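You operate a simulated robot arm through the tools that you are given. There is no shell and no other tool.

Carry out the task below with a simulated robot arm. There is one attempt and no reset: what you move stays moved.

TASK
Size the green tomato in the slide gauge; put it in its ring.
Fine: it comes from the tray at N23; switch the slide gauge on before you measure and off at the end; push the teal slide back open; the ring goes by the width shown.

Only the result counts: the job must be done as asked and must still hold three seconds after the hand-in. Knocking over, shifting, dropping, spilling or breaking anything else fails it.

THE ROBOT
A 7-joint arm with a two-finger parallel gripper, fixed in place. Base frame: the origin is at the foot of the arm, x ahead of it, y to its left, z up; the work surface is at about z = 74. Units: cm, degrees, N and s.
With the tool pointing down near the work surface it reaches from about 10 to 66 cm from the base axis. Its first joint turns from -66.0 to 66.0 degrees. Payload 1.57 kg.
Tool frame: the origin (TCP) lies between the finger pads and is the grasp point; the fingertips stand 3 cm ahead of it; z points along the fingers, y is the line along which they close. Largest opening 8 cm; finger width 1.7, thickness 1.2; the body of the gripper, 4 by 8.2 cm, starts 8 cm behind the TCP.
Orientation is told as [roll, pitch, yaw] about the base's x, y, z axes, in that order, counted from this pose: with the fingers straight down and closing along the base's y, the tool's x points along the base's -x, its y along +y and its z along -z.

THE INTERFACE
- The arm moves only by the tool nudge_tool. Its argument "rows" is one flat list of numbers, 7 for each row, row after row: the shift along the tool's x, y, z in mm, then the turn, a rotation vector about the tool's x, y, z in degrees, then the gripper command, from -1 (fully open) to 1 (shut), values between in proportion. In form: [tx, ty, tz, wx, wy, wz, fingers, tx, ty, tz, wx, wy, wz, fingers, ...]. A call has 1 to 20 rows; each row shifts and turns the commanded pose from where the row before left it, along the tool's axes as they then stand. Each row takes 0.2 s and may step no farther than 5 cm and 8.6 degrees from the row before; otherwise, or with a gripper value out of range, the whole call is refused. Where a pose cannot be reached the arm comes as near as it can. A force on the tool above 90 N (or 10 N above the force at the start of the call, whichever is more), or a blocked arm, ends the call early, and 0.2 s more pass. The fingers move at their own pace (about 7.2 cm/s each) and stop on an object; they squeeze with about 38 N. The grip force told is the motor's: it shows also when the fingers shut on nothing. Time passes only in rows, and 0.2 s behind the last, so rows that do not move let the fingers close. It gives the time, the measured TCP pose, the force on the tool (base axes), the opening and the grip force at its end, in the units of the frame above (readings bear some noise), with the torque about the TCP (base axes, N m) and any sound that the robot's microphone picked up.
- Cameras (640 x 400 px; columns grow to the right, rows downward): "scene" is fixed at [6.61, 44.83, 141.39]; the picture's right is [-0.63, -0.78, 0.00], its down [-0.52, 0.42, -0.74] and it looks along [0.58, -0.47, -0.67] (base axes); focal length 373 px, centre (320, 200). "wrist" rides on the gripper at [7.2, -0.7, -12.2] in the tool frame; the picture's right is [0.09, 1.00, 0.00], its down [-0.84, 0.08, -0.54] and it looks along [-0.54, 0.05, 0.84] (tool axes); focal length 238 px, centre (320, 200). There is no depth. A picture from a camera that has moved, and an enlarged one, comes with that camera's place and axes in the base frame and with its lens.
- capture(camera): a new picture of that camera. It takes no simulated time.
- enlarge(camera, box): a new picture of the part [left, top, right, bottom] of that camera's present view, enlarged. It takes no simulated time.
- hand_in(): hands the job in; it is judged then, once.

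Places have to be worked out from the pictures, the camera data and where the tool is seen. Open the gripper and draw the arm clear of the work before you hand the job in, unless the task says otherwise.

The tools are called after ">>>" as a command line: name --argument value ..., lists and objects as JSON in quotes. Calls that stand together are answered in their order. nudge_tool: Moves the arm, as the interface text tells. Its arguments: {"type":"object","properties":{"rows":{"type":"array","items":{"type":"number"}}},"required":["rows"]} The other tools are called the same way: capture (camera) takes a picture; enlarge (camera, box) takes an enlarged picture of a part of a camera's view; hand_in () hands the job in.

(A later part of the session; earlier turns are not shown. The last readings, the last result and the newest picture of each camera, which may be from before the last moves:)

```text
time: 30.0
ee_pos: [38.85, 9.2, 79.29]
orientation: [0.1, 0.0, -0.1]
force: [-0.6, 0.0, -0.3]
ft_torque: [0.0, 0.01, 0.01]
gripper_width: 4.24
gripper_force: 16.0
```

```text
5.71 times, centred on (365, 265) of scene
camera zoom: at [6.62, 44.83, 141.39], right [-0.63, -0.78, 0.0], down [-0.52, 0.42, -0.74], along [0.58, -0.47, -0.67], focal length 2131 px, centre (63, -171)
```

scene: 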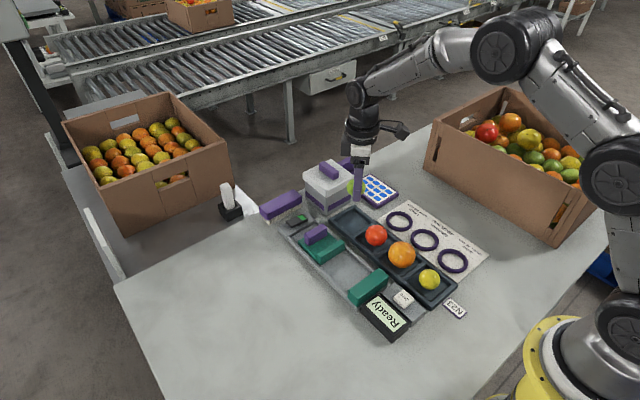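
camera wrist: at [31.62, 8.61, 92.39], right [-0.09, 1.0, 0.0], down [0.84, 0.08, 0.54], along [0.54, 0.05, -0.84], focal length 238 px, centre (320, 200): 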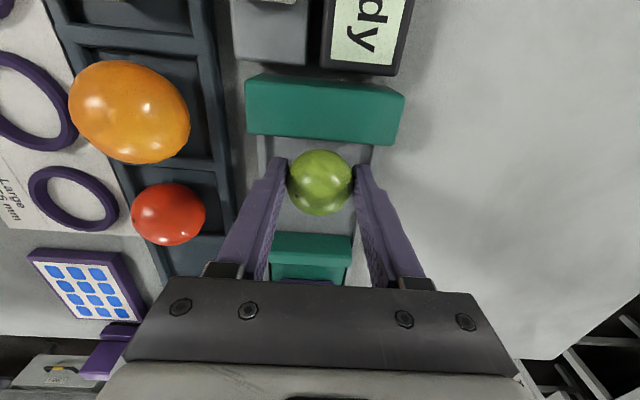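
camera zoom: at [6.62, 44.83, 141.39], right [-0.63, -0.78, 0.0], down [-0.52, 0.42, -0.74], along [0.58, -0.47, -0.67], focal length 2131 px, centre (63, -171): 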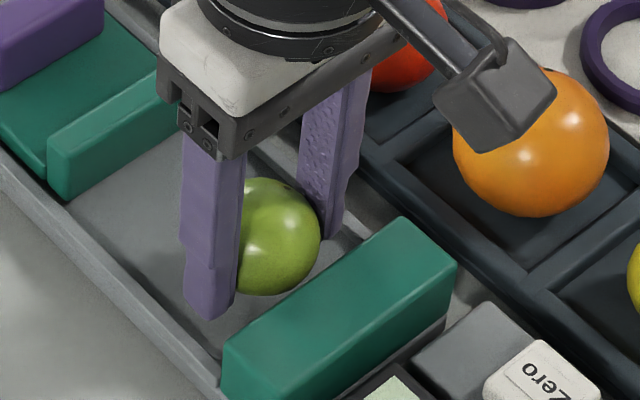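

No contact yet. I'll continue down in 2 mm steps.

>>> nudge_tool --rows '[0, 0, 2, 0, 0, 0, 0.6, 0, 0, 2, 0, 0, 0, 0.6, 0, 0, 0, 0, 0, 0, 0.6]'

>>> nudge_tool --rows '[0, 0, 1.5, 0, 0, 0, 0.6, 0, 0, 1.5, 0, 0, 0, 0.6, 0, 0, 0, 0, 0, 0, 0.6]'

>>> enlarge --camera "scene" --box '[330, 230, 400, 300]'

>>> enlarge --camera "wrist" --box '[240, 80, 400, 220]'

```text
time: 30.8
ee_pos: [38.93, 9.14, 78.97]
orientation: [0.0, 0.1, -0.1]
force: [-0.7, 0.1, -0.6]
ft_torque: [-0.02, 0.01, -0.03]
gripper_width: 4.28
gripper_force: 15.7
```

```text
time: 31.6
ee_pos: [38.91, 9.09, 78.52]
orientation: [0.0, -0.1, -0.1]
force: [-0.5, 1.0, 0.2]
ft_torque: [0.02, -0.01, -0.01]
gripper_width: 4.27
gripper_force: 16.4
```

```text
5.71 times, centred on (365, 265) of scene
camera zoom: at [6.62, 44.83, 141.39], right [-0.63, -0.78, 0.0], down [-0.52, 0.42, -0.74], along [0.58, -0.47, -0.67], focal length 2131 px, centre (63, -171)
```

zoom: 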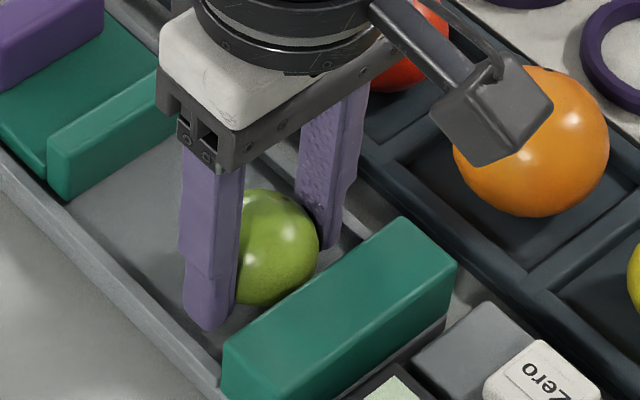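

```text
2.86 times, centred on (320, 150) of wrist
camera zoom: at [31.63, 8.6, 90.93], right [-0.09, 1.0, 0.0], down [0.84, 0.08, 0.54], along [0.54, 0.05, -0.84], focal length 681 px, centre (320, 343)
```

zoom: 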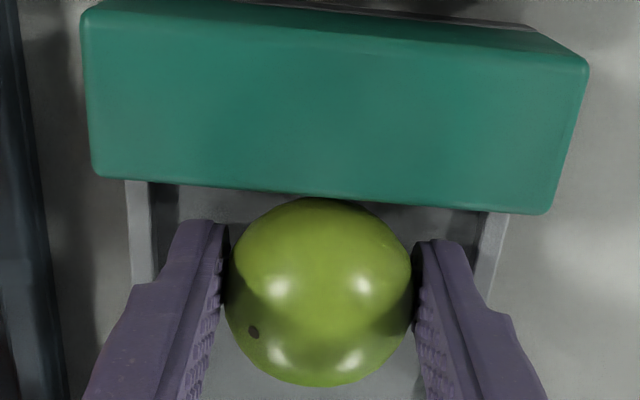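

Force shifted slightly (maybe first touch). I'll continue 1 mm at a time.

>>> nudge_tool --rows '[0, 0, 1, 0, 0, 0, 0.6, 0, 0, 1, 0, 0, 0, 0.6, 0, 0, 0, 0, 0, 0, 0.6]'

>>> nudge_tool --rows '[0, 0, 1, 0, 0, 0, 0.6, 0, 0, 0, 0, 0, 0, 0.6]'

>>> enlarge --camera "wrist" --box '[240, 80, 400, 220]'

```text
time: 32.4
ee_pos: [38.78, 9.17, 78.48]
orientation: [0.1, 0.1, -0.1]
force: [-1.8, 0.1, 5.1]
ft_torque: [0.0, 0.05, 0.04]
gripper_width: 4.3
gripper_force: 15.9
```

```text
time: 33.0
ee_pos: [38.97, 9.21, 78.4]
orientation: [0.0, -0.1, 0.0]
force: [-4.7, 0.4, 16.1]
ft_torque: [0.02, 0.11, 0.01]
gripper_width: 4.28
gripper_force: 15.5
```

```text
2.86 times, centred on (320, 150) of wrist
camera zoom: at [31.65, 8.63, 90.71], right [-0.09, 1.0, 0.0], down [0.84, 0.08, 0.54], along [0.54, 0.05, -0.84], focal length 681 px, centre (320, 343)
```

zoom: 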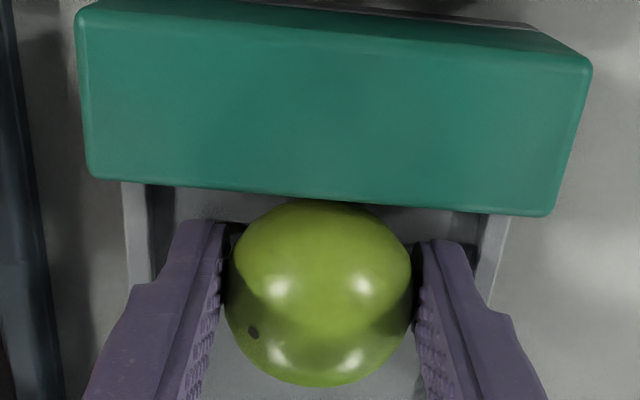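

The tomato is firmly on the channel floor (16 N). I'll back off about 2 mm to relieve the push, then open just enough (5.0 cm) to release it without touching the rails.

>>> nudge_tool --rows '[0, 0, -1, 0, 0, 0, 0.6, 0, 0, -1, 0, 0, 0, 0.6, 0, 0, 0, 0, 0, 0, 0.6]'

>>> nudge_tool --rows '[0, 0, 0, 0, 0, 0, -0.1, 0, 0, 0, 0, 0, 0, -0.17, 0, 0, 0, 0, 0, 0, -0.25, 0, 0, 0, 0, 0, 0, -0.25]'

>>> enlarge --camera "wrist" --box '[240, 80, 400, 220]'

>>> enlarge --camera "scene" --box '[300, 210, 420, 330]'

```text
time: 33.8
ee_pos: [38.76, 9.05, 78.6]
orientation: [-0.1, 0.2, 0.0]
force: [-0.4, 0.0, -0.9]
ft_torque: [0.0, 0.0, 0.01]
gripper_width: 4.28
gripper_force: 16.3
```

```text
time: 34.8
ee_pos: [38.88, 9.27, 78.52]
orientation: [0.0, 0.0, -0.1]
force: [-0.6, 0.6, 0.5]
ft_torque: [-0.02, -0.01, 0.02]
gripper_width: 5.03
gripper_force: 0.0
```

```text
2.86 times, centred on (320, 150) of wrist
camera zoom: at [31.62, 8.62, 90.84], right [-0.09, 1.0, 0.0], down [0.84, 0.08, 0.54], along [0.54, 0.05, -0.84], focal length 681 px, centre (320, 343)
```

zoom: 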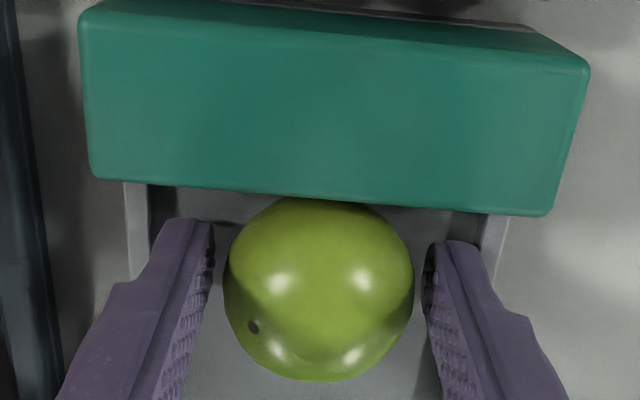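

```text
3.33 times, centred on (360, 270) of scene
camera zoom: at [6.61, 44.83, 141.39], right [-0.63, -0.78, 0.0], down [-0.52, 0.42, -0.74], along [0.58, -0.47, -0.67], focal length 1243 px, centre (187, -33)
```

zoom: 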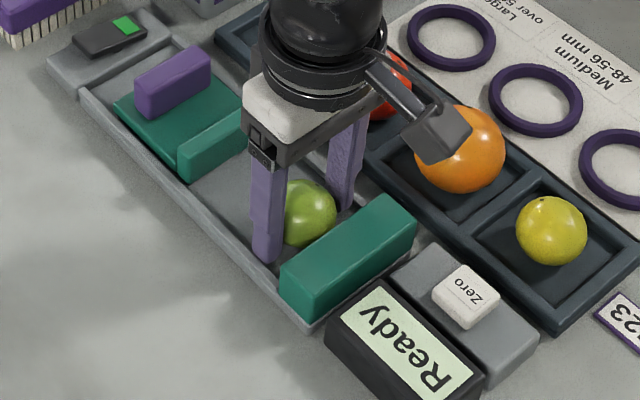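

The tomato rests in the channel near the fixed jaw. I'll raise straight up, close the fingers and move over to the +x side of the purple handle.

>>> nudge_tool --rows '[0, 0, -8, 0, 0, 0, -0.25, 0, 0, -15, 0, 0, 0, -0.25, 0, 0, -30, 0, 0, 0, -0.25, 0, 0, -30, 0, 0, 0, -0.25, 0, 0, -30, 0, 0, 0, 0, -34, 0, 0, 0, 0, 0, 1, -34, 0, 0, 0, 0, 0, 1, -34, 0, 0, 0, 0, 0, 1, -34, 0, 0, 0, 0, 0, 1, -34, 0, 0, 0, 0, 0, 1, 0, 0, 0, 0, 0, 0, 1]'

>>> capture --camera "wrist"

>>> enlarge --camera "wrist" --box '[240, 0, 400, 160]'

>>> enlarge --camera "scene" --box '[270, 190, 430, 350]'

```text
time: 37.2
ee_pos: [55.98, 9.25, 89.79]
orientation: [0.0, -0.1, -0.1]
force: [-0.3, 0.4, 0.6]
ft_torque: [0.02, 0.02, -0.02]
gripper_width: 0.0
gripper_force: 21.3
```

```text
taken
camera wrist: at [48.62, 8.63, 102.16], right [-0.09, 1.0, 0.0], down [0.84, 0.08, 0.54], along [0.54, 0.05, -0.84], focal length 238 px, centre (320, 200)
```

wrist: 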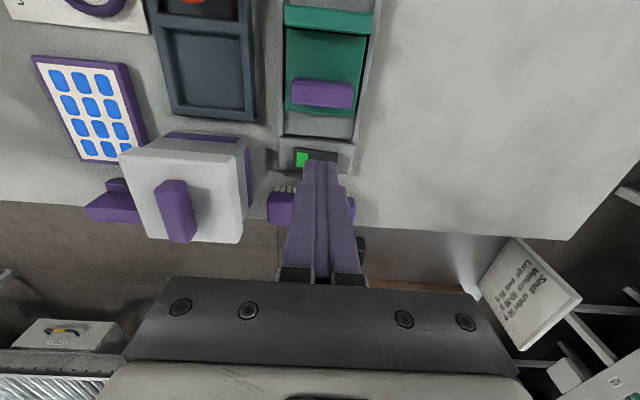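

```text
2.50 times, centred on (320, 80) of wrist
camera zoom: at [48.62, 8.63, 102.16], right [-0.09, 1.0, 0.0], down [0.84, 0.08, 0.54], along [0.54, 0.05, -0.84], focal length 596 px, centre (320, 500)
```

zoom: 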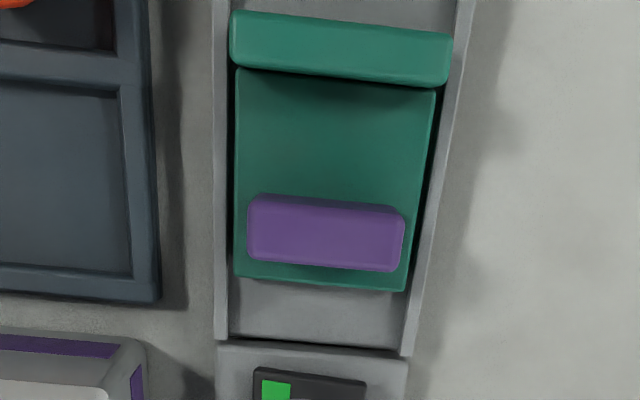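

```text
2.50 times, centred on (350, 270) of scene
camera zoom: at [6.62, 44.83, 141.39], right [-0.63, -0.78, 0.0], down [-0.52, 0.42, -0.74], along [0.58, -0.47, -0.67], focal length 932 px, centre (245, 25)
```

zoom: 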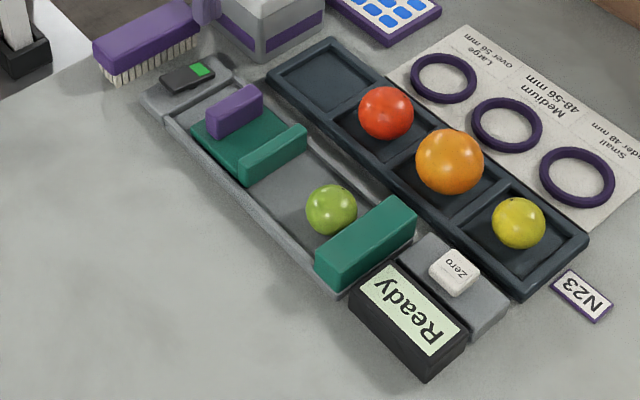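

The tomato sits stably between the jaws and the handle is centred on y≈9.1 with its +x face near x≈53.2. I'll lower the closed fingers behind the handle to TCP z≈81.7.

>>> nudge_tool --rows '[0, 0, 20, 0, 0, 0, 1, 0, 0, 20, 0, 0, 0, 1, 0, 0, 20, 0, 0, 0, 1, 0, 0, 12, 0, 0, 0, 1, 0, 0, 9, 0, 0, 0, 1, 0, 0, 0, 0, 0, 0, 1]'

>>> enlarge --camera "scene" --box '[270, 180, 370, 280]'

>>> enlarge --camera "wrist" --box '[240, 0, 400, 200]'

```text
time: 38.6
ee_pos: [55.86, 9.16, 81.65]
orientation: [0.0, 0.1, 0.0]
force: [-1.3, 0.7, 0.2]
ft_torque: [0.01, 0.0, 0.02]
gripper_width: 0.0
gripper_force: 21.0
```

```text
4.00 times, centred on (320, 230) of scene
camera zoom: at [6.61, 44.83, 141.39], right [-0.63, -0.78, 0.0], down [-0.52, 0.42, -0.74], along [0.58, -0.47, -0.67], focal length 1492 px, centre (320, 80)
```

zoom: 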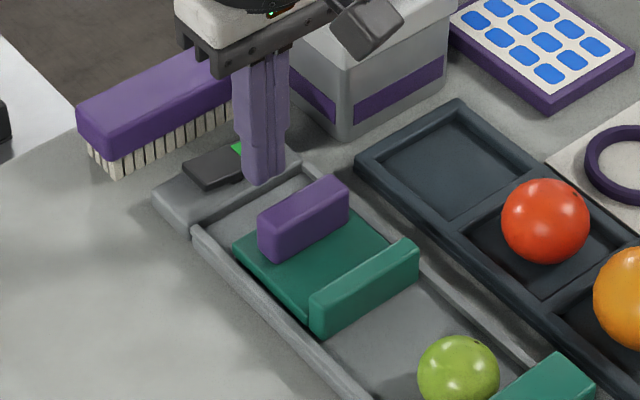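

```text
2.00 times, centred on (320, 100) of wrist
camera zoom: at [48.59, 8.61, 94.01], right [-0.09, 1.0, 0.0], down [0.84, 0.08, 0.54], along [0.54, 0.05, -0.84], focal length 477 px, centre (320, 400)
```

zoom: 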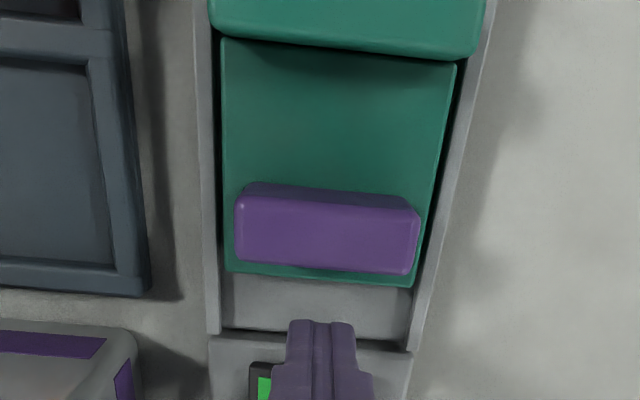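

The fingers are behind the handle, clear of the switch. I'll start pushing toward -x in 5 mm steps and check for contact.

>>> nudge_tool --rows '[5, 0, 0, 0, 0, 0, 1, 5, 0, 0, 0, 0, 0, 1, 5, 0, 0, 0, 0, 0, 1, 5, 0, 0, 0, 0, 0, 1, 5, 0, 0, 0, 0, 0, 1, 0, 0, 0, 0, 0, 0, 1]'

>>> enlarge --camera "scene" --box '[270, 190, 430, 350]'

```text
time: 40.0
ee_pos: [53.4, 9.11, 81.74]
orientation: [0.0, 0.0, -0.2]
force: [0.6, 0.1, 0.7]
ft_torque: [-0.01, -0.03, 0.02]
gripper_width: 0.02
gripper_force: 21.6
```

```text
2.50 times, centred on (350, 270) of scene
camera zoom: at [6.62, 44.83, 141.39], right [-0.63, -0.78, 0.0], down [-0.52, 0.42, -0.74], along [0.58, -0.47, -0.67], focal length 932 px, centre (245, 25)
```

zoom: 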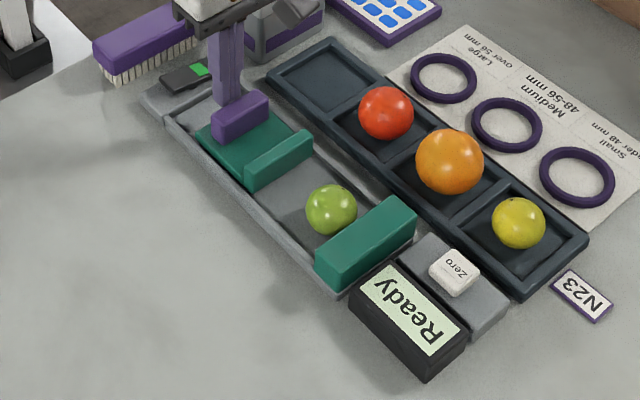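

The slide moves easily (almost no force). I'll keep pushing 20 mm more and look again.

>>> nudge_tool --rows '[5, 0, 0, 0, 0, 0, 1, 5, 0, 0, 0, 0, 0, 1, 5, 0, 0, 0, 0, 0, 1, 5, 0, 0, 0, 0, 0, 1, 0, 0, 0, 0, 0, 0, 1]'

>>> enlarge --camera "scene" --box '[290, 200, 430, 350]'

>>> enlarge --camera "wrist" --box '[240, 0, 400, 200]'

```text
time: 41.2
ee_pos: [51.27, 9.09, 81.67]
orientation: [-0.1, 0.0, 0.0]
force: [0.9, 0.6, -0.5]
ft_torque: [-0.02, -0.01, 0.04]
gripper_width: 0.01
gripper_force: 20.8
```

```text
2.67 times, centred on (360, 275) of scene
camera zoom: at [6.62, 44.83, 141.39], right [-0.63, -0.78, 0.0], down [-0.52, 0.42, -0.74], along [0.58, -0.47, -0.67], focal length 995 px, centre (213, 0)
```

zoom: 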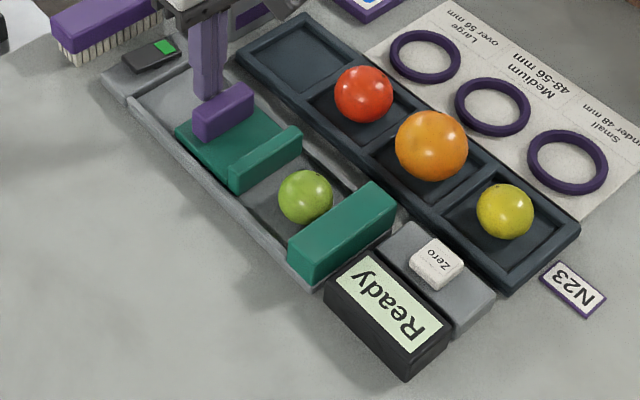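

```text
2.00 times, centred on (320, 100) of wrist
camera zoom: at [44.05, 8.63, 94.01], right [-0.09, 1.0, 0.0], down [0.84, 0.08, 0.54], along [0.54, 0.05, -0.84], focal length 477 px, centre (320, 400)
```

zoom: 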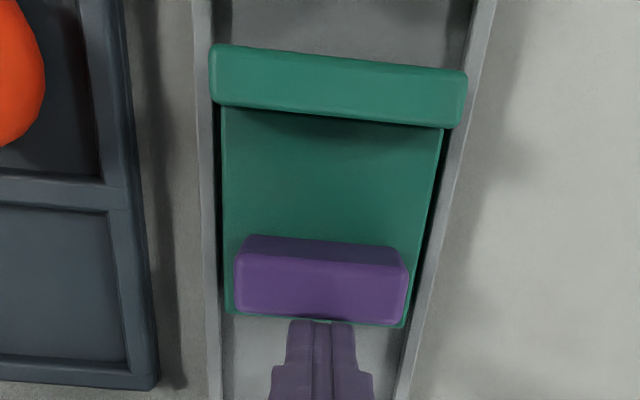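

The slide jaw face is now about 2 cm from the tomato. I'll push another 15 mm then look.

>>> nudge_tool --rows '[5, 0, 0, 0, 0, 0, 1, 5, 0, 0, 0, 0, 0, 1, 5, 0, 0, 0, 0, 0, 1, 0, 0, 0, 0, 0, 0, 1]'

>>> enlarge --camera "scene" --box '[300, 220, 420, 340]'

```text
time: 42.2
ee_pos: [49.78, 9.04, 81.69]
orientation: [0.0, 0.1, -0.1]
force: [0.3, -0.4, -0.1]
ft_torque: [-0.01, -0.03, 0.0]
gripper_width: 0.01
gripper_force: 21.5
```

```text
3.33 times, centred on (360, 280) of scene
camera zoom: at [6.62, 44.83, 141.39], right [-0.63, -0.78, 0.0], down [-0.52, 0.42, -0.74], along [0.58, -0.47, -0.67], focal length 1243 px, centre (187, -67)
```

zoom: 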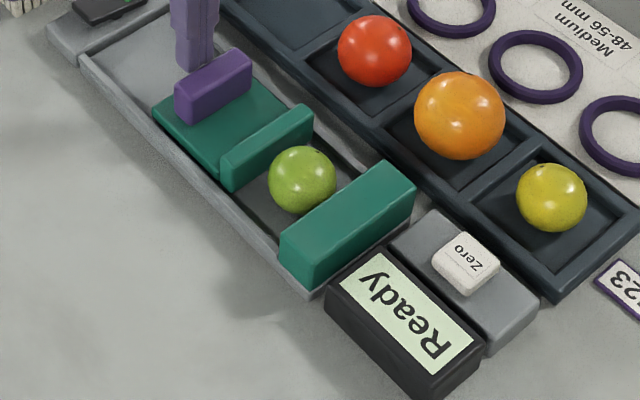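

Still about 0.5–1 cm of gap. I'll continue in 2 mm steps, watching the force and display.

>>> nudge_tool --rows '[2, 0, 0, 0, 0, 0, 1, 2, 0, 0, 0, 0, 0, 1, 2, 0, 0, 0, 0, 0, 1, 0, 0, 0, 0, 0, 0, 1]'

>>> enlarge --camera "scene" --box '[320, 230, 420, 340]'

```text
time: 43.2
ee_pos: [49.27, 9.09, 81.8]
orientation: [0.0, -0.1, -0.1]
force: [2.1, 0.6, 0.3]
ft_torque: [0.03, -0.07, 0.04]
gripper_width: 0.0
gripper_force: 21.4
```

```text
3.64 times, centred on (370, 285) of scene
camera zoom: at [6.62, 44.83, 141.39], right [-0.63, -0.78, 0.0], down [-0.52, 0.42, -0.74], along [0.58, -0.47, -0.67], focal length 1356 px, centre (138, -109)
```

zoom: 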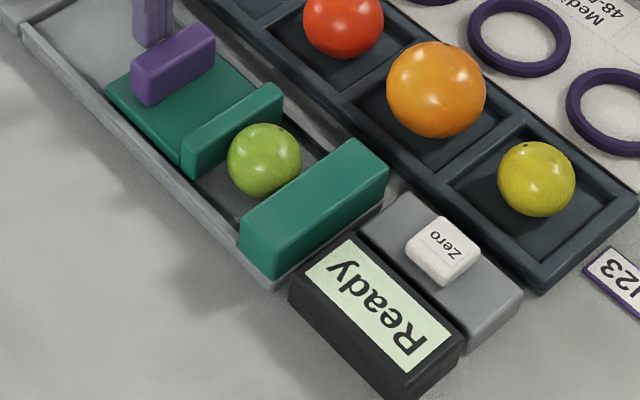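

The slide jaw is almost at the tomato, with 2 N resistance. I'll go on with 2 mm steps.

>>> nudge_tool --rows '[2, 0, 0, 0, 0, 0, 1, 2, 0, 0, 0, 0, 0, 1, 2, 0, 0, 0, 0, 0, 1, 0, 0, 0, 0, 0, 0, 1]'

>>> enlarge --camera "scene" --box '[320, 230, 420, 340]'

```text
time: 44.2
ee_pos: [48.9, 9.09, 81.84]
orientation: [0.0, -0.3, -0.1]
force: [12.1, -0.3, -5.3]
ft_torque: [-0.06, -0.33, 0.01]
gripper_width: 0.0
gripper_force: 21.4
```

```text
3.64 times, centred on (370, 285) of scene
camera zoom: at [6.65, 44.83, 141.39], right [-0.63, -0.78, 0.0], down [-0.52, 0.42, -0.74], along [0.58, -0.47, -0.67], focal length 1356 px, centre (138, -109)
```

zoom: 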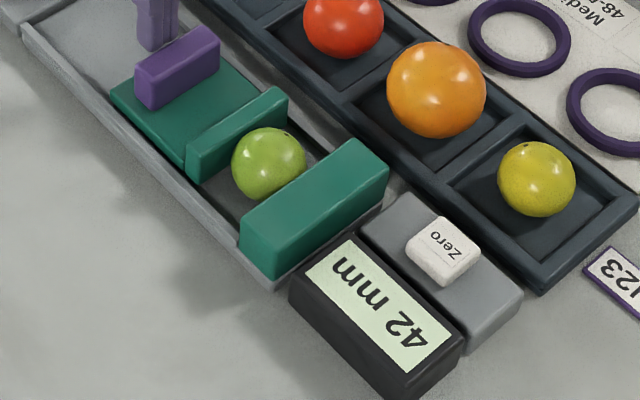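

The display now reads what looks like "42 mm" with 12 N of push. I'll zoom to confirm.

>>> enlarge --camera "scene" --box '[360, 285, 430, 345]'

>>> enlarge --camera "scene" --box '[340, 235, 400, 295]'

```text
6.67 times, centred on (395, 315) of scene
camera zoom: at [6.65, 44.83, 141.39], right [-0.63, -0.78, 0.0], down [-0.52, 0.42, -0.74], along [0.58, -0.47, -0.67], focal length 2486 px, centre (-180, -567)
```

zoom: 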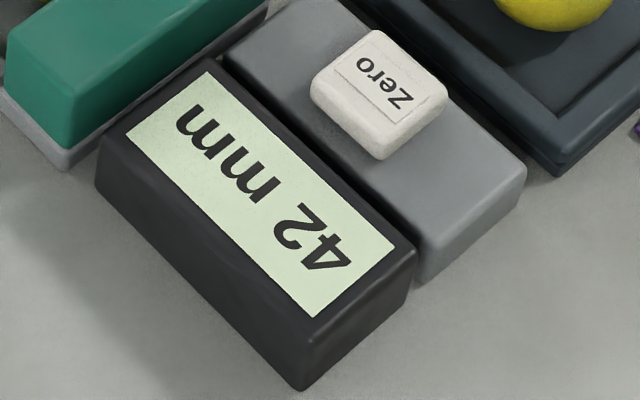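

```text
6.67 times, centred on (370, 265) of scene
camera zoom: at [6.65, 44.83, 141.39], right [-0.63, -0.78, 0.0], down [-0.52, 0.42, -0.74], along [0.58, -0.47, -0.67], focal length 2486 px, centre (-13, -233)
```

zoom: 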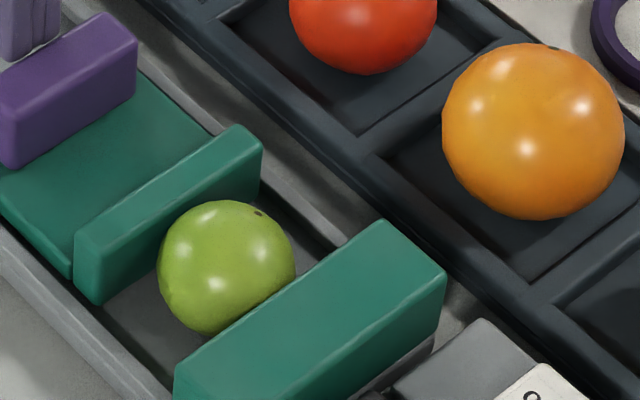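

The gauge reads 42 mm, so the tomato belongs in the "Small – under 48 mm" ring. I'll back off the handle, rise over it, and place the fingers between the handle and the slide jaw to push it open again.

>>> nudge_tool --rows '[-3, 0, 0, 0, 0, 0, 1, -7, 0, 0, 0, 0, 0, 1, 0, 0, -15, 0, 0, 0, 1, 0, 0, -25, 0, 0, 0, 1, 0, 0, -20, 0, 0, 0, 1, 0, 0, 0, 0, 0, 0, 1]'

>>> enlarge --camera "scene" --box '[300, 210, 430, 345]'

>>> enlarge --camera "wrist" --box '[240, 0, 400, 200]'

```text
time: 45.6
ee_pos: [49.59, 9.14, 87.83]
orientation: [0.1, 0.0, -0.1]
force: [-0.3, 0.2, -0.6]
ft_torque: [0.03, 0.01, -0.02]
gripper_width: 0.0
gripper_force: 21.3
```

```text
2.96 times, centred on (365, 278) of scene
camera zoom: at [6.61, 44.83, 141.39], right [-0.63, -0.78, 0.0], down [-0.52, 0.42, -0.74], along [0.58, -0.47, -0.67], focal length 1105 px, centre (187, -30)
```

zoom: 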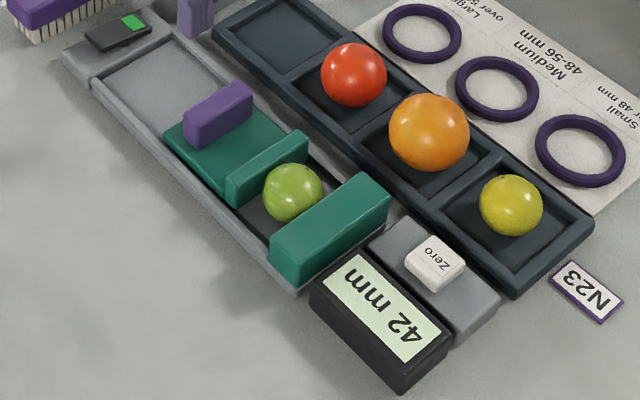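

```text
2.00 times, centred on (320, 100) of wrist
camera zoom: at [42.39, 8.62, 100.04], right [-0.09, 1.0, 0.0], down [0.84, 0.08, 0.54], along [0.54, 0.05, -0.84], focal length 477 px, centre (320, 400)
```

zoom: 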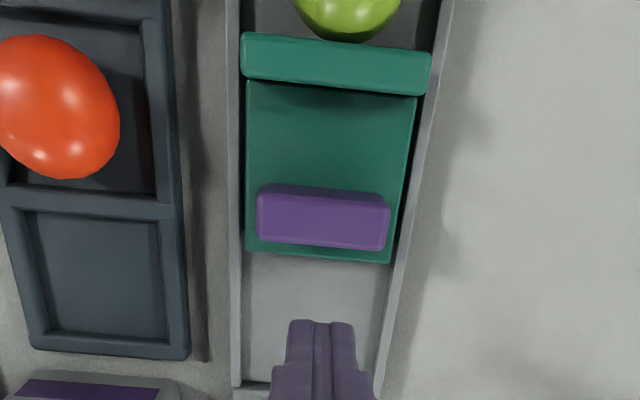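

The reading is held at 42 mm with the slide staying put. The gap between slide jaw and handle is about x=42.3–45.6, so I'll move to x≈44.0 above it and check before lowering.

>>> nudge_tool --rows '[20, 0, 0, 0, 0, 0, 1, 20, 0, 0, 0, 0, 0, 1, 16, 0, 0, 0, 0, 0, 1, 0, 0, 0, 0, 0, 0, 1]'

>>> enlarge --camera "wrist" --box '[240, 50, 400, 250]'

>>> enlarge --camera "scene" --box '[300, 210, 400, 310]'

```text
time: 46.6
ee_pos: [44.05, 9.11, 87.79]
orientation: [0.0, 0.1, -0.1]
force: [0.1, 0.3, 0.2]
ft_torque: [0.04, 0.0, 0.0]
gripper_width: 0.02
gripper_force: 20.8
```

```text
2.00 times, centred on (320, 150) of wrist
camera zoom: at [36.79, 8.62, 100.03], right [-0.09, 1.0, 0.0], down [0.84, 0.08, 0.54], along [0.54, 0.05, -0.84], focal length 477 px, centre (320, 300)
```

zoom: 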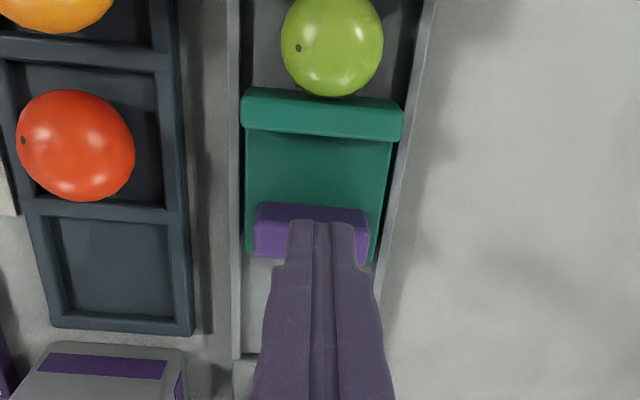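

```text
4.00 times, centred on (350, 260) of scene
camera zoom: at [6.61, 44.83, 141.39], right [-0.63, -0.78, 0.0], down [-0.52, 0.42, -0.74], along [0.58, -0.47, -0.67], focal length 1492 px, centre (200, -40)
```

zoom: 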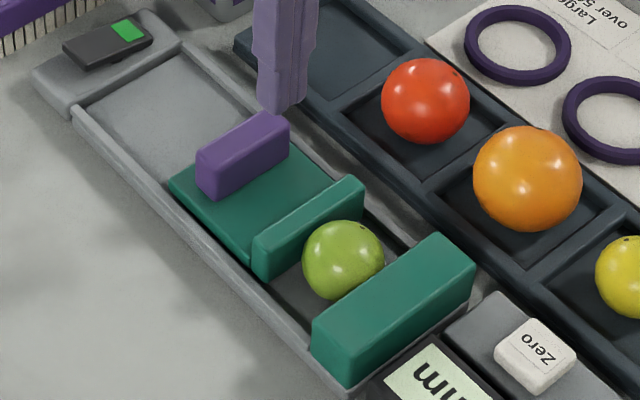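

The gap refines to x≈41.9–45.6. I'll shift 2 mm toward its middle and lower to z≈81.8.

>>> nudge_tool --rows '[2, 0, 10, 0, 0, 0, 1, 0, 0, 20, 0, 0, 0, 1, 0, 0, 15, 0, 0, 0, 1, 0, 0, 8, 0, 0, 0, 1, 0, 0, 7, 0, 0, 0, 1, 0, 0, 0, 0, 0, 0, 1]'

>>> enlarge --camera "scene" --box '[300, 210, 400, 310]'

>>> enlarge --camera "wrist" --box '[240, 50, 400, 250]'

```text
time: 48.0
ee_pos: [43.87, 9.06, 81.71]
orientation: [0.0, 0.0, -0.1]
force: [0.3, -0.1, 0.0]
ft_torque: [-0.02, -0.01, 0.0]
gripper_width: 0.01
gripper_force: 21.5
```

```text
4.00 times, centred on (350, 260) of scene
camera zoom: at [6.61, 44.83, 141.39], right [-0.63, -0.78, 0.0], down [-0.52, 0.42, -0.74], along [0.58, -0.47, -0.67], focal length 1492 px, centre (200, -40)
```

zoom: 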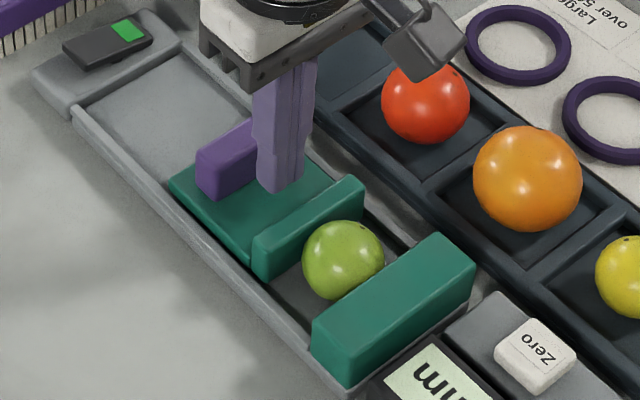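

```text
2.00 times, centred on (320, 150) of wrist
camera zoom: at [36.61, 8.6, 93.98], right [-0.09, 1.0, 0.0], down [0.84, 0.08, 0.54], along [0.54, 0.05, -0.84], focal length 477 px, centre (320, 300)
```

zoom: 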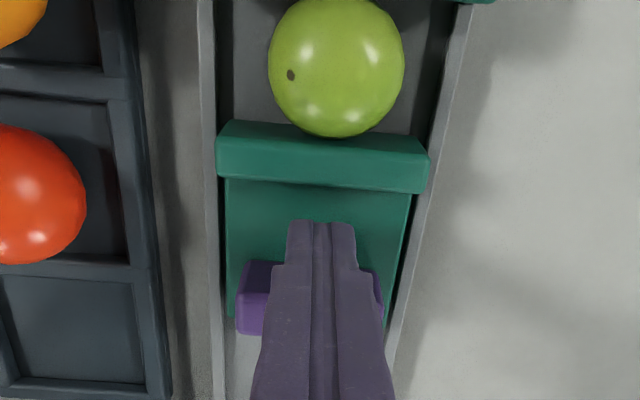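

The fingers are in the gap behind the handle, clear of both. I'll push the slide back open toward +x in 5 mm steps, stopping short of its original place.

>>> nudge_tool --rows '[-4, 0, 0, 0, 0, 0, 1, -4, 0, 0, 0, 0, 0, 1, -4, 0, 0, 0, 0, 0, 1, -4, 0, 0, 0, 0, 0, 1, -5, 0, 0, 0, 0, 0, 1, -5, 0, 0, 0, 0, 0, 1, -5, 0, 0, 0, 0, 0, 1, -5, 0, 0, 0, 0, 0, 1, -5, 0, 0, 0, 0, 0, 1, -5, 0, 0, 0, 0, 0, 1, -4, 0, 0, 0, 0, 0, 1, -4, 0, 0, 0, 0, 0, 1, 0, 0, 0, 0, 0, 0, 1]'

>>> enlarge --camera "scene" --box '[270, 190, 430, 350]'

```text
time: 50.8
ee_pos: [49.31, 9.06, 81.73]
orientation: [0.0, 0.0, -0.1]
force: [-2.3, 0.0, -0.2]
ft_torque: [0.0, 0.07, 0.01]
gripper_width: 0.02
gripper_force: 21.3
```

```text
2.50 times, centred on (350, 270) of scene
camera zoom: at [6.61, 44.83, 141.39], right [-0.63, -0.78, 0.0], down [-0.52, 0.42, -0.74], along [0.58, -0.47, -0.67], focal length 932 px, centre (245, 25)
```

zoom: 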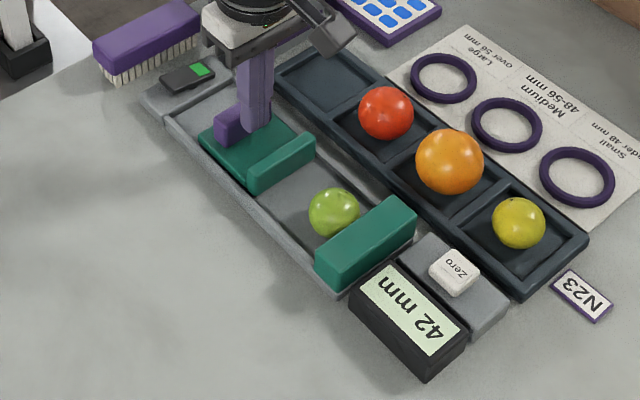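

The slide is about 1.4 cm short of its original open position. I'll push on in small steps, watching for the stop.

>>> nudge_tool --rows '[-3, 0, 0, 0, 0, 0, 1, -3, 0, 0, 0, 0, 0, 1, -2, 0, 0, 0, 0, 0, 1, -2, 0, 0, 0, 0, 0, 1, 0, 0, 0, 0, 0, 0, 1]'

>>> enlarge --camera "scene" --box '[270, 190, 430, 350]'

```text
time: 52.0
ee_pos: [50.18, 9.07, 81.61]
orientation: [-0.1, -0.1, -0.2]
force: [-1.2, -0.9, 0.7]
ft_torque: [-0.05, 0.08, -0.02]
gripper_width: 0.01
gripper_force: 21.3
```

```text
2.50 times, centred on (350, 270) of scene
camera zoom: at [6.61, 44.83, 141.39], right [-0.63, -0.78, 0.0], down [-0.52, 0.42, -0.74], along [0.58, -0.47, -0.67], focal length 932 px, centre (245, 25)
```

zoom: 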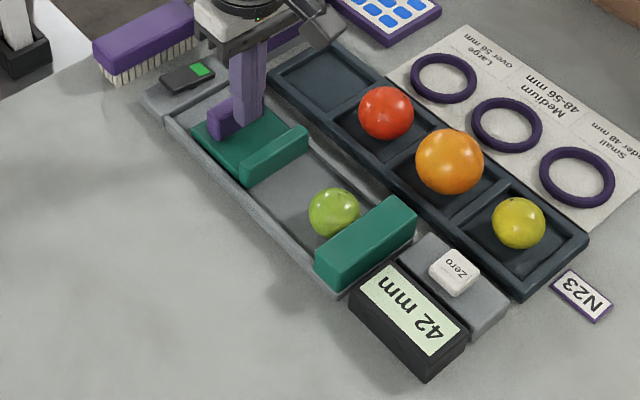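

Almost at the original spot. I'll nudge a few millimetres further and check for the end stop.

>>> nudge_tool --rows '[-2, 0, 0, 0, 0, 0, 1, -2, 0, 0, 0, 0, 0, 1, 0, 0, 0, 0, 0, 0, 1]'

>>> enlarge --camera "scene" --box '[270, 190, 430, 350]'

```text
time: 52.8
ee_pos: [50.46, 9.07, 81.62]
orientation: [-0.1, 0.3, -0.1]
force: [-12.1, 2.0, 5.7]
ft_torque: [0.03, 0.22, 0.01]
gripper_width: 0.0
gripper_force: 21.1
```

```text
2.50 times, centred on (350, 270) of scene
camera zoom: at [6.58, 44.83, 141.39], right [-0.63, -0.78, 0.0], down [-0.52, 0.42, -0.74], along [0.58, -0.47, -0.67], focal length 932 px, centre (245, 25)
```

zoom: 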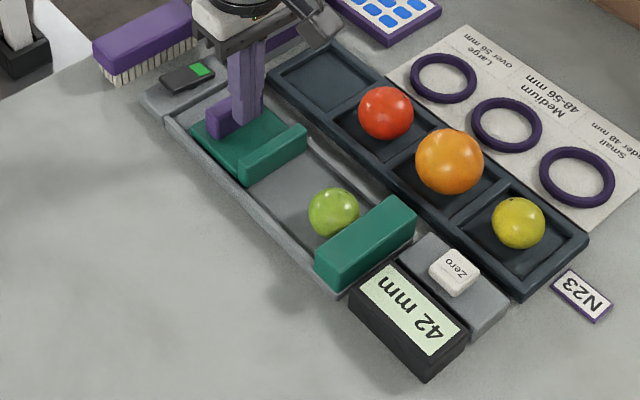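

The end stop is reached (12 N), so the slide is fully open again. I'll back off, rise, and go hover above the tomato with the gripper open.

>>> nudge_tool --rows '[3, 0, 0, 0, 0, 0, 1, 5, 0, 0, 0, 0, 0, 1, 0, 0, -20, 0, 0, 0, 1, 0, 0, -30, 0, 0, 0, 1, 0, 0, -30, 0, 0, 0, 1, 0, 0, -10, 0, 0, 0, 0, 28, 0, 0, 0, 0, 0, -0.25, 28, 0, 0, 0, 0, 0, -0.25, 28, 0, 0, 0, 0, 0, -0.25, 26, 0, 0, 0, 0, 0, -0.25, 0, 0, 0, 0, 0, 0, -0.25]'

>>> enlarge --camera "wrist" --box '[240, 50, 400, 190]'

>>> enlarge --camera "scene" --box '[270, 190, 430, 350]'

```text
time: 55.2
ee_pos: [38.83, 9.21, 90.65]
orientation: [0.0, 0.1, -0.1]
force: [-0.3, -0.7, 0.3]
ft_torque: [0.01, -0.01, -0.01]
gripper_width: 5.01
gripper_force: 0.1
```

```text
2.86 times, centred on (320, 120) of wrist
camera zoom: at [31.57, 8.6, 102.96], right [-0.09, 1.0, 0.0], down [0.84, 0.08, 0.54], along [0.54, 0.05, -0.84], focal length 681 px, centre (320, 429)
```

zoom: 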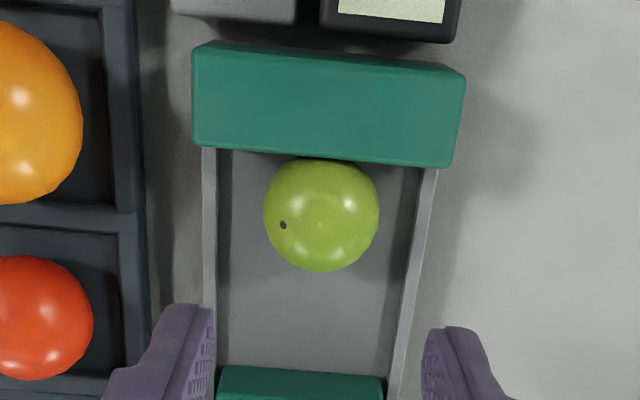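

```text
2.50 times, centred on (350, 270) of scene
camera zoom: at [6.61, 44.83, 141.39], right [-0.63, -0.78, 0.0], down [-0.52, 0.42, -0.74], along [0.58, -0.47, -0.67], focal length 932 px, centre (245, 25)
```

zoom: 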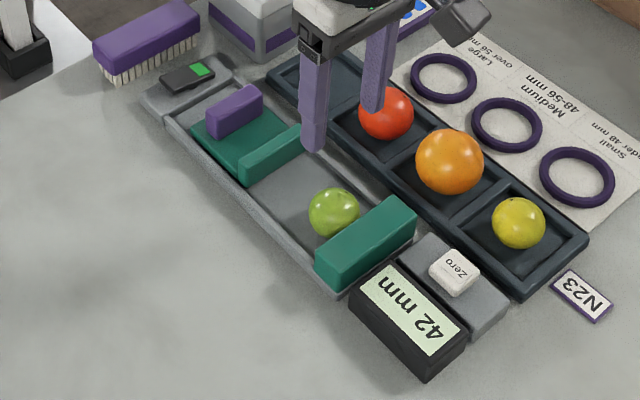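

The tomato is aligned in y and sits about 2.5 mm nearer the jaw (x≈38.5). I'll shift, lower to the same grasp height as at release (z≈78.5), and check.

>>> nudge_tool --rows '[2.5, 0, 0, 0, 0, 0, -0.25, 0, 0, 30, 0, 0, 0, -0.25, 0, 0, 30, 0, 0, 0, -0.25, 0, 0, 25, 0, 0, 0, -0.25, 0, 0, 15, 0, 0, 0, -0.25, 0, 0, 10, 0, 0, 0, -0.25, 0, 0, 8, 0, 0, 0, -0.25, 0, 0, 3, 0, 0, 0, -0.25, 0, 0, 0, 0, 0, 0, -0.25]'

>>> enlarge --camera "wrist" --box '[240, 80, 400, 220]'

```text
time: 57.2
ee_pos: [38.6, 9.22, 78.69]
orientation: [0.1, 0.0, -0.1]
force: [-0.8, -0.6, 0.1]
ft_torque: [0.02, 0.02, -0.01]
gripper_width: 5.01
gripper_force: 0.1
```

```text
2.86 times, centred on (320, 150) of wrist
camera zoom: at [31.35, 8.64, 90.94], right [-0.09, 1.0, 0.0], down [0.84, 0.08, 0.54], along [0.54, 0.05, -0.84], focal length 681 px, centre (320, 343)
```

zoom: 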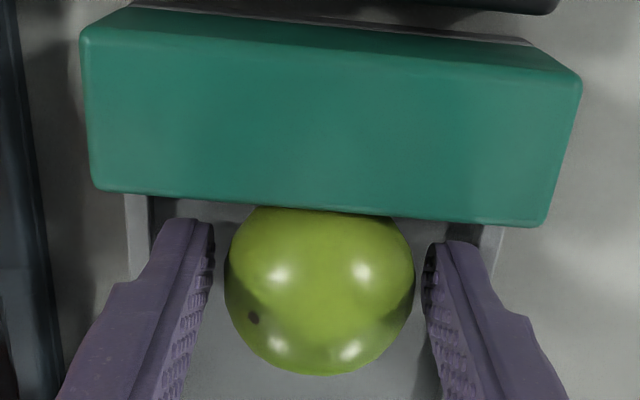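

Alignment is good; I'll shift 1.5 mm toward the jaw, lower 1.5 mm, and close firmly.

>>> nudge_tool --rows '[1.5, 0, 1.5, 0, 0, 0, -0.25, 0, 0, 0, 0, 0, 0, -0.25, 0, 0, 0, 0, 0, 0, 0.4, 0, 0, 0, 0, 0, 0, 0.6, 0, 0, 0, 0, 0, 0, 0.6]'

>>> nudge_tool --rows '[0, 0, -3, 0, 0, 0, 0.6, 0, 0, -3, 0, 0, 0, 0.6, 0, 0, -4, 0, 0, 0, 0.6, 0, 0, 0, 0, 0, 0, 0.6]'

>>> enlarge --camera "wrist" --box '[240, 80, 400, 220]'

>>> enlarge --camera "scene" --box '[300, 210, 420, 330]'

```text
time: 58.4
ee_pos: [38.47, 9.09, 78.42]
orientation: [-0.1, 0.0, -0.1]
force: [-0.2, 0.2, -0.1]
ft_torque: [0.0, 0.0, -0.01]
gripper_width: 4.28
gripper_force: 16.3
```

```text
time: 59.4
ee_pos: [38.4, 9.15, 79.35]
orientation: [-0.1, 0.0, -0.1]
force: [-1.1, 0.8, -0.3]
ft_torque: [0.0, 0.02, 0.01]
gripper_width: 4.28
gripper_force: 15.7
```

```text
2.86 times, centred on (320, 150) of wrist
camera zoom: at [31.21, 8.64, 91.76], right [-0.09, 1.0, 0.0], down [0.84, 0.08, 0.54], along [0.54, 0.05, -0.84], focal length 681 px, centre (320, 343)
```

zoom: 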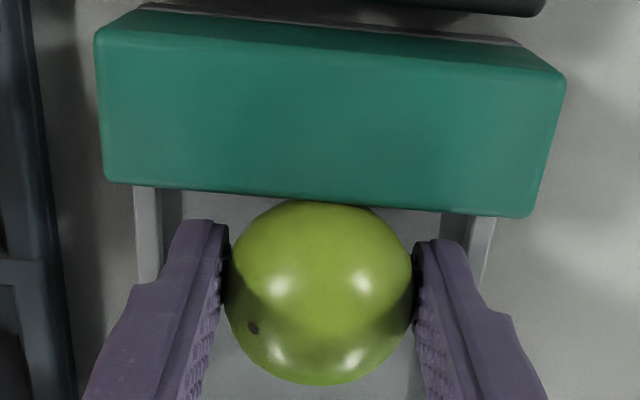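

```text
3.33 times, centred on (360, 270) of scene
camera zoom: at [6.62, 44.83, 141.39], right [-0.63, -0.78, 0.0], down [-0.52, 0.42, -0.74], along [0.58, -0.47, -0.67], focal length 1243 px, centre (187, -33)
```

zoom: 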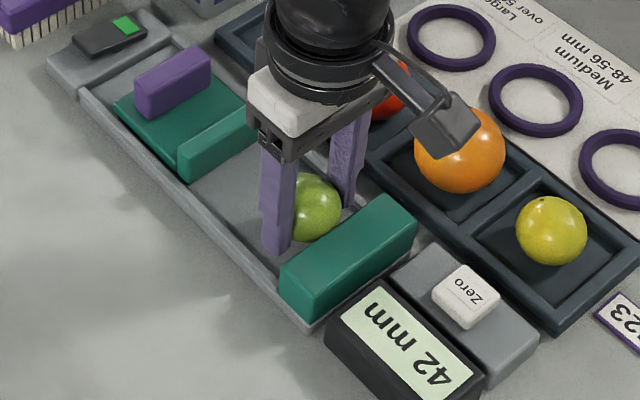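

The tomato is held again at the same solid grip depth and the slide is open. I'll lift it slowly to about z=93.

>>> nudge_tool --rows '[0, 0, -6, 0, 0, 0, 0.6, 0, 0, -8, 0, 0, 0, 0.6, 0, 0, -10, 0, 0, 0, 0.6, 0, 0, -13, 0, 0, 0, 0.6, 0, 0, -16, 0, 0, 0, 0.6, 0, 0, -18, 0, 0, 0, 0.6, 0, 0, -18, 0, 0, 0, 0.6, 0, 0, -18, 0, 0, 0, 0.6, 0, 0, -15, 0, 0, 0, 0.6, 0, 0, -10, 0, 0, 0, 0.6, 0, 0, -5, 0, 0, 0, 0.6, 0, 0, 0, 0, 0, 0, 0.6]'

>>> capture --camera "wrist"

>>> capture --camera "scene"

```text
time: 62.0
ee_pos: [38.38, 9.11, 93.25]
orientation: [0.0, 0.1, -0.2]
force: [-0.4, 0.8, -0.7]
ft_torque: [-0.02, 0.0, 0.02]
gripper_width: 4.26
gripper_force: 16.0
```

```text
taken
camera wrist: at [31.19, 8.58, 105.51], right [-0.09, 1.0, 0.0], down [0.84, 0.08, 0.54], along [0.54, 0.05, -0.84], focal length 238 px, centre (320, 200)
```

wrist: 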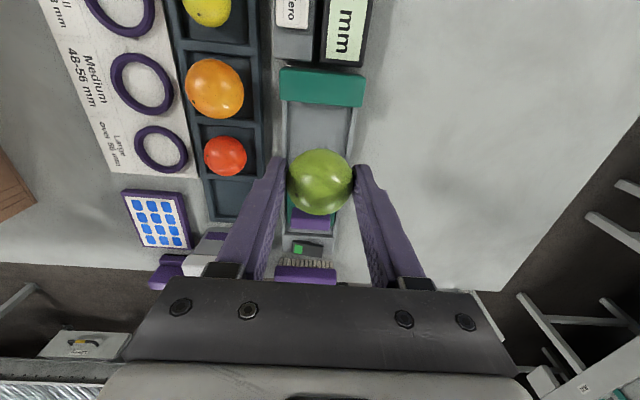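

```text
taken
```

scene: 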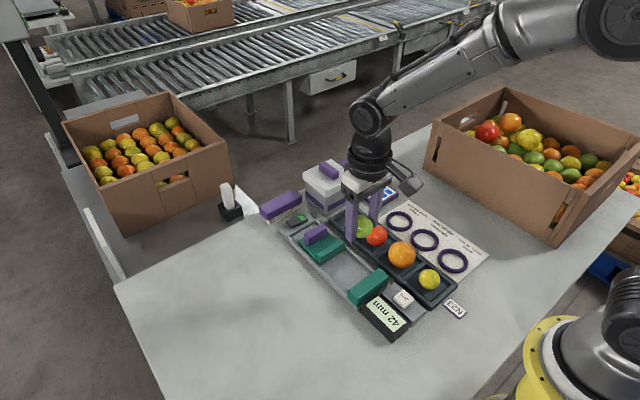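

The tomato is held well. I'll carry it smoothly to above the Small ring, estimated at about (29.4, -12.4).

>>> nudge_tool --rows '[3, -7, 0, 0, 0, 0, 0.6, 5, -13, 0, 0, 0, 0, 0.6, 7, -18, 0, 0, 0, 0, 0.6, 8, -18, 0, 0, 0, 0, 0.6, 8, -18, 0, 0, 0, 0, 0.6, 8, -18, 0, 0, 0, 0, 0.6, 8, -18, 0, 0, 0, 0, 0.6, 8, -18, 0, 0, 0, 0, 0.6, 8, -18, 0, 0, 0, 0, 0.6, 8, -18, 0, 0, 0, 0, 0.6, 7, -18, 0, 0, 0, 0, 0.6, 6, -16, 0, 0, 0, 0, 0.6, 4, -10, 0, 0, 0, 0, 0.6, 2, -6, 0, 0, 0, 0, 0.6, 0, 0, 0, 0, 0, 0, 0.6]'

>>> capture --camera "wrist"

>>> enlarge --camera "wrist" --box '[240, 50, 400, 200]'

>>> enlarge --camera "scene" --box '[380, 170, 520, 310]'

```text
time: 65.2
ee_pos: [29.44, -12.21, 93.25]
orientation: [0.1, 0.1, -0.1]
force: [0.1, 0.1, -0.8]
ft_torque: [0.0, -0.02, 0.02]
gripper_width: 4.28
gripper_force: 16.1
```

```text
taken
camera wrist: at [22.19, -12.78, 105.5], right [-0.09, 1.0, 0.0], down [0.84, 0.08, 0.54], along [0.54, 0.05, -0.84], focal length 238 px, centre (320, 200)
```

wrist: 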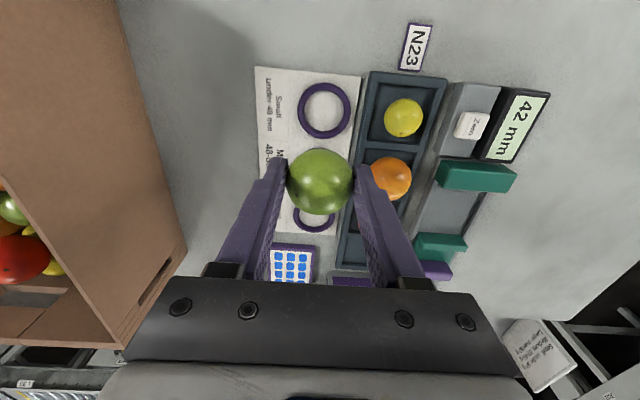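

```text
2.67 times, centred on (320, 125) of wrist
camera zoom: at [22.19, -12.78, 105.5], right [-0.09, 1.0, 0.0], down [0.84, 0.08, 0.54], along [0.54, 0.05, -0.84], focal length 636 px, centre (320, 400)
```

zoom: 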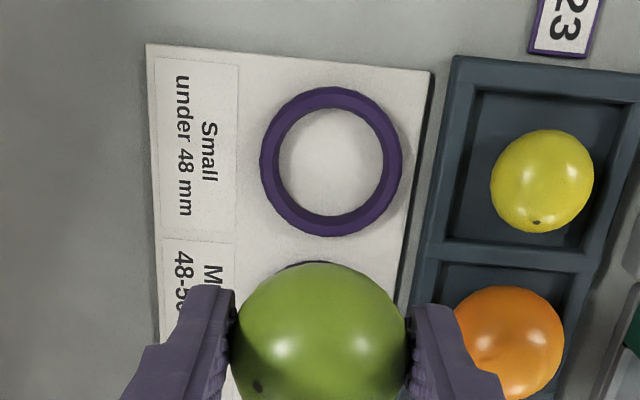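

```text
2.86 times, centred on (450, 240) of scene
camera zoom: at [6.62, 44.83, 141.39], right [-0.63, -0.78, 0.0], down [-0.52, 0.42, -0.74], along [0.58, -0.47, -0.67], focal length 1066 px, centre (-51, 86)
```

zoom: 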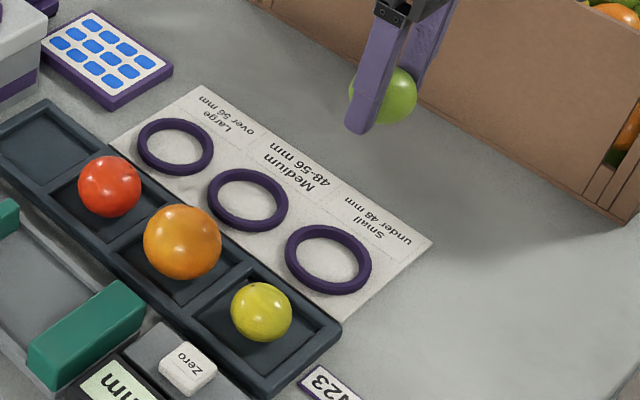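

The Small ring's centre computes to about (28.7, -11.7), inner diameter ≈4.9 cm, outer ≈6.6 cm. I'll zoom in on it from the scene camera to estimate its height before lowering.

>>> enlarge --camera "scene" --box '[430, 240, 480, 280]'

>>> enlarge --camera "wrist" --box '[295, 70, 355, 120]'

```text
10.00 times, centred on (455, 260) of scene
camera zoom: at [6.62, 44.83, 141.39], right [-0.63, -0.78, 0.0], down [-0.52, 0.42, -0.74], along [0.58, -0.47, -0.67], focal length 3730 px, centre (-1030, -400)
```

zoom: 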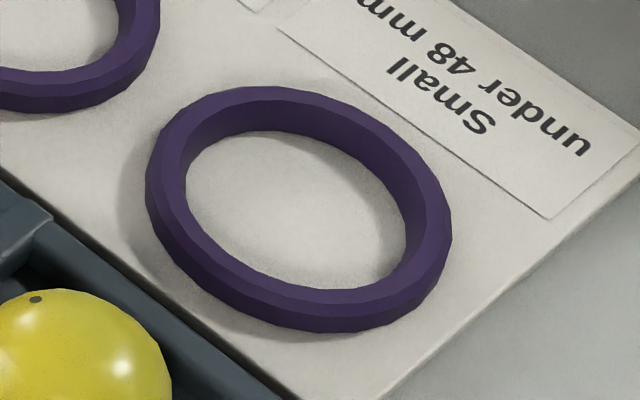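

```text
8.00 times, centred on (325, 95) of wrist
camera zoom: at [22.19, -12.78, 105.5], right [-0.09, 1.0, 0.0], down [0.84, 0.08, 0.54], along [0.54, 0.05, -0.84], focal length 1907 px, centre (280, 1040)
```

zoom: 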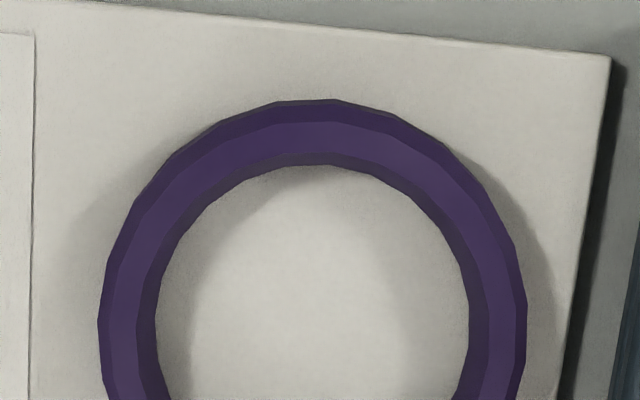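

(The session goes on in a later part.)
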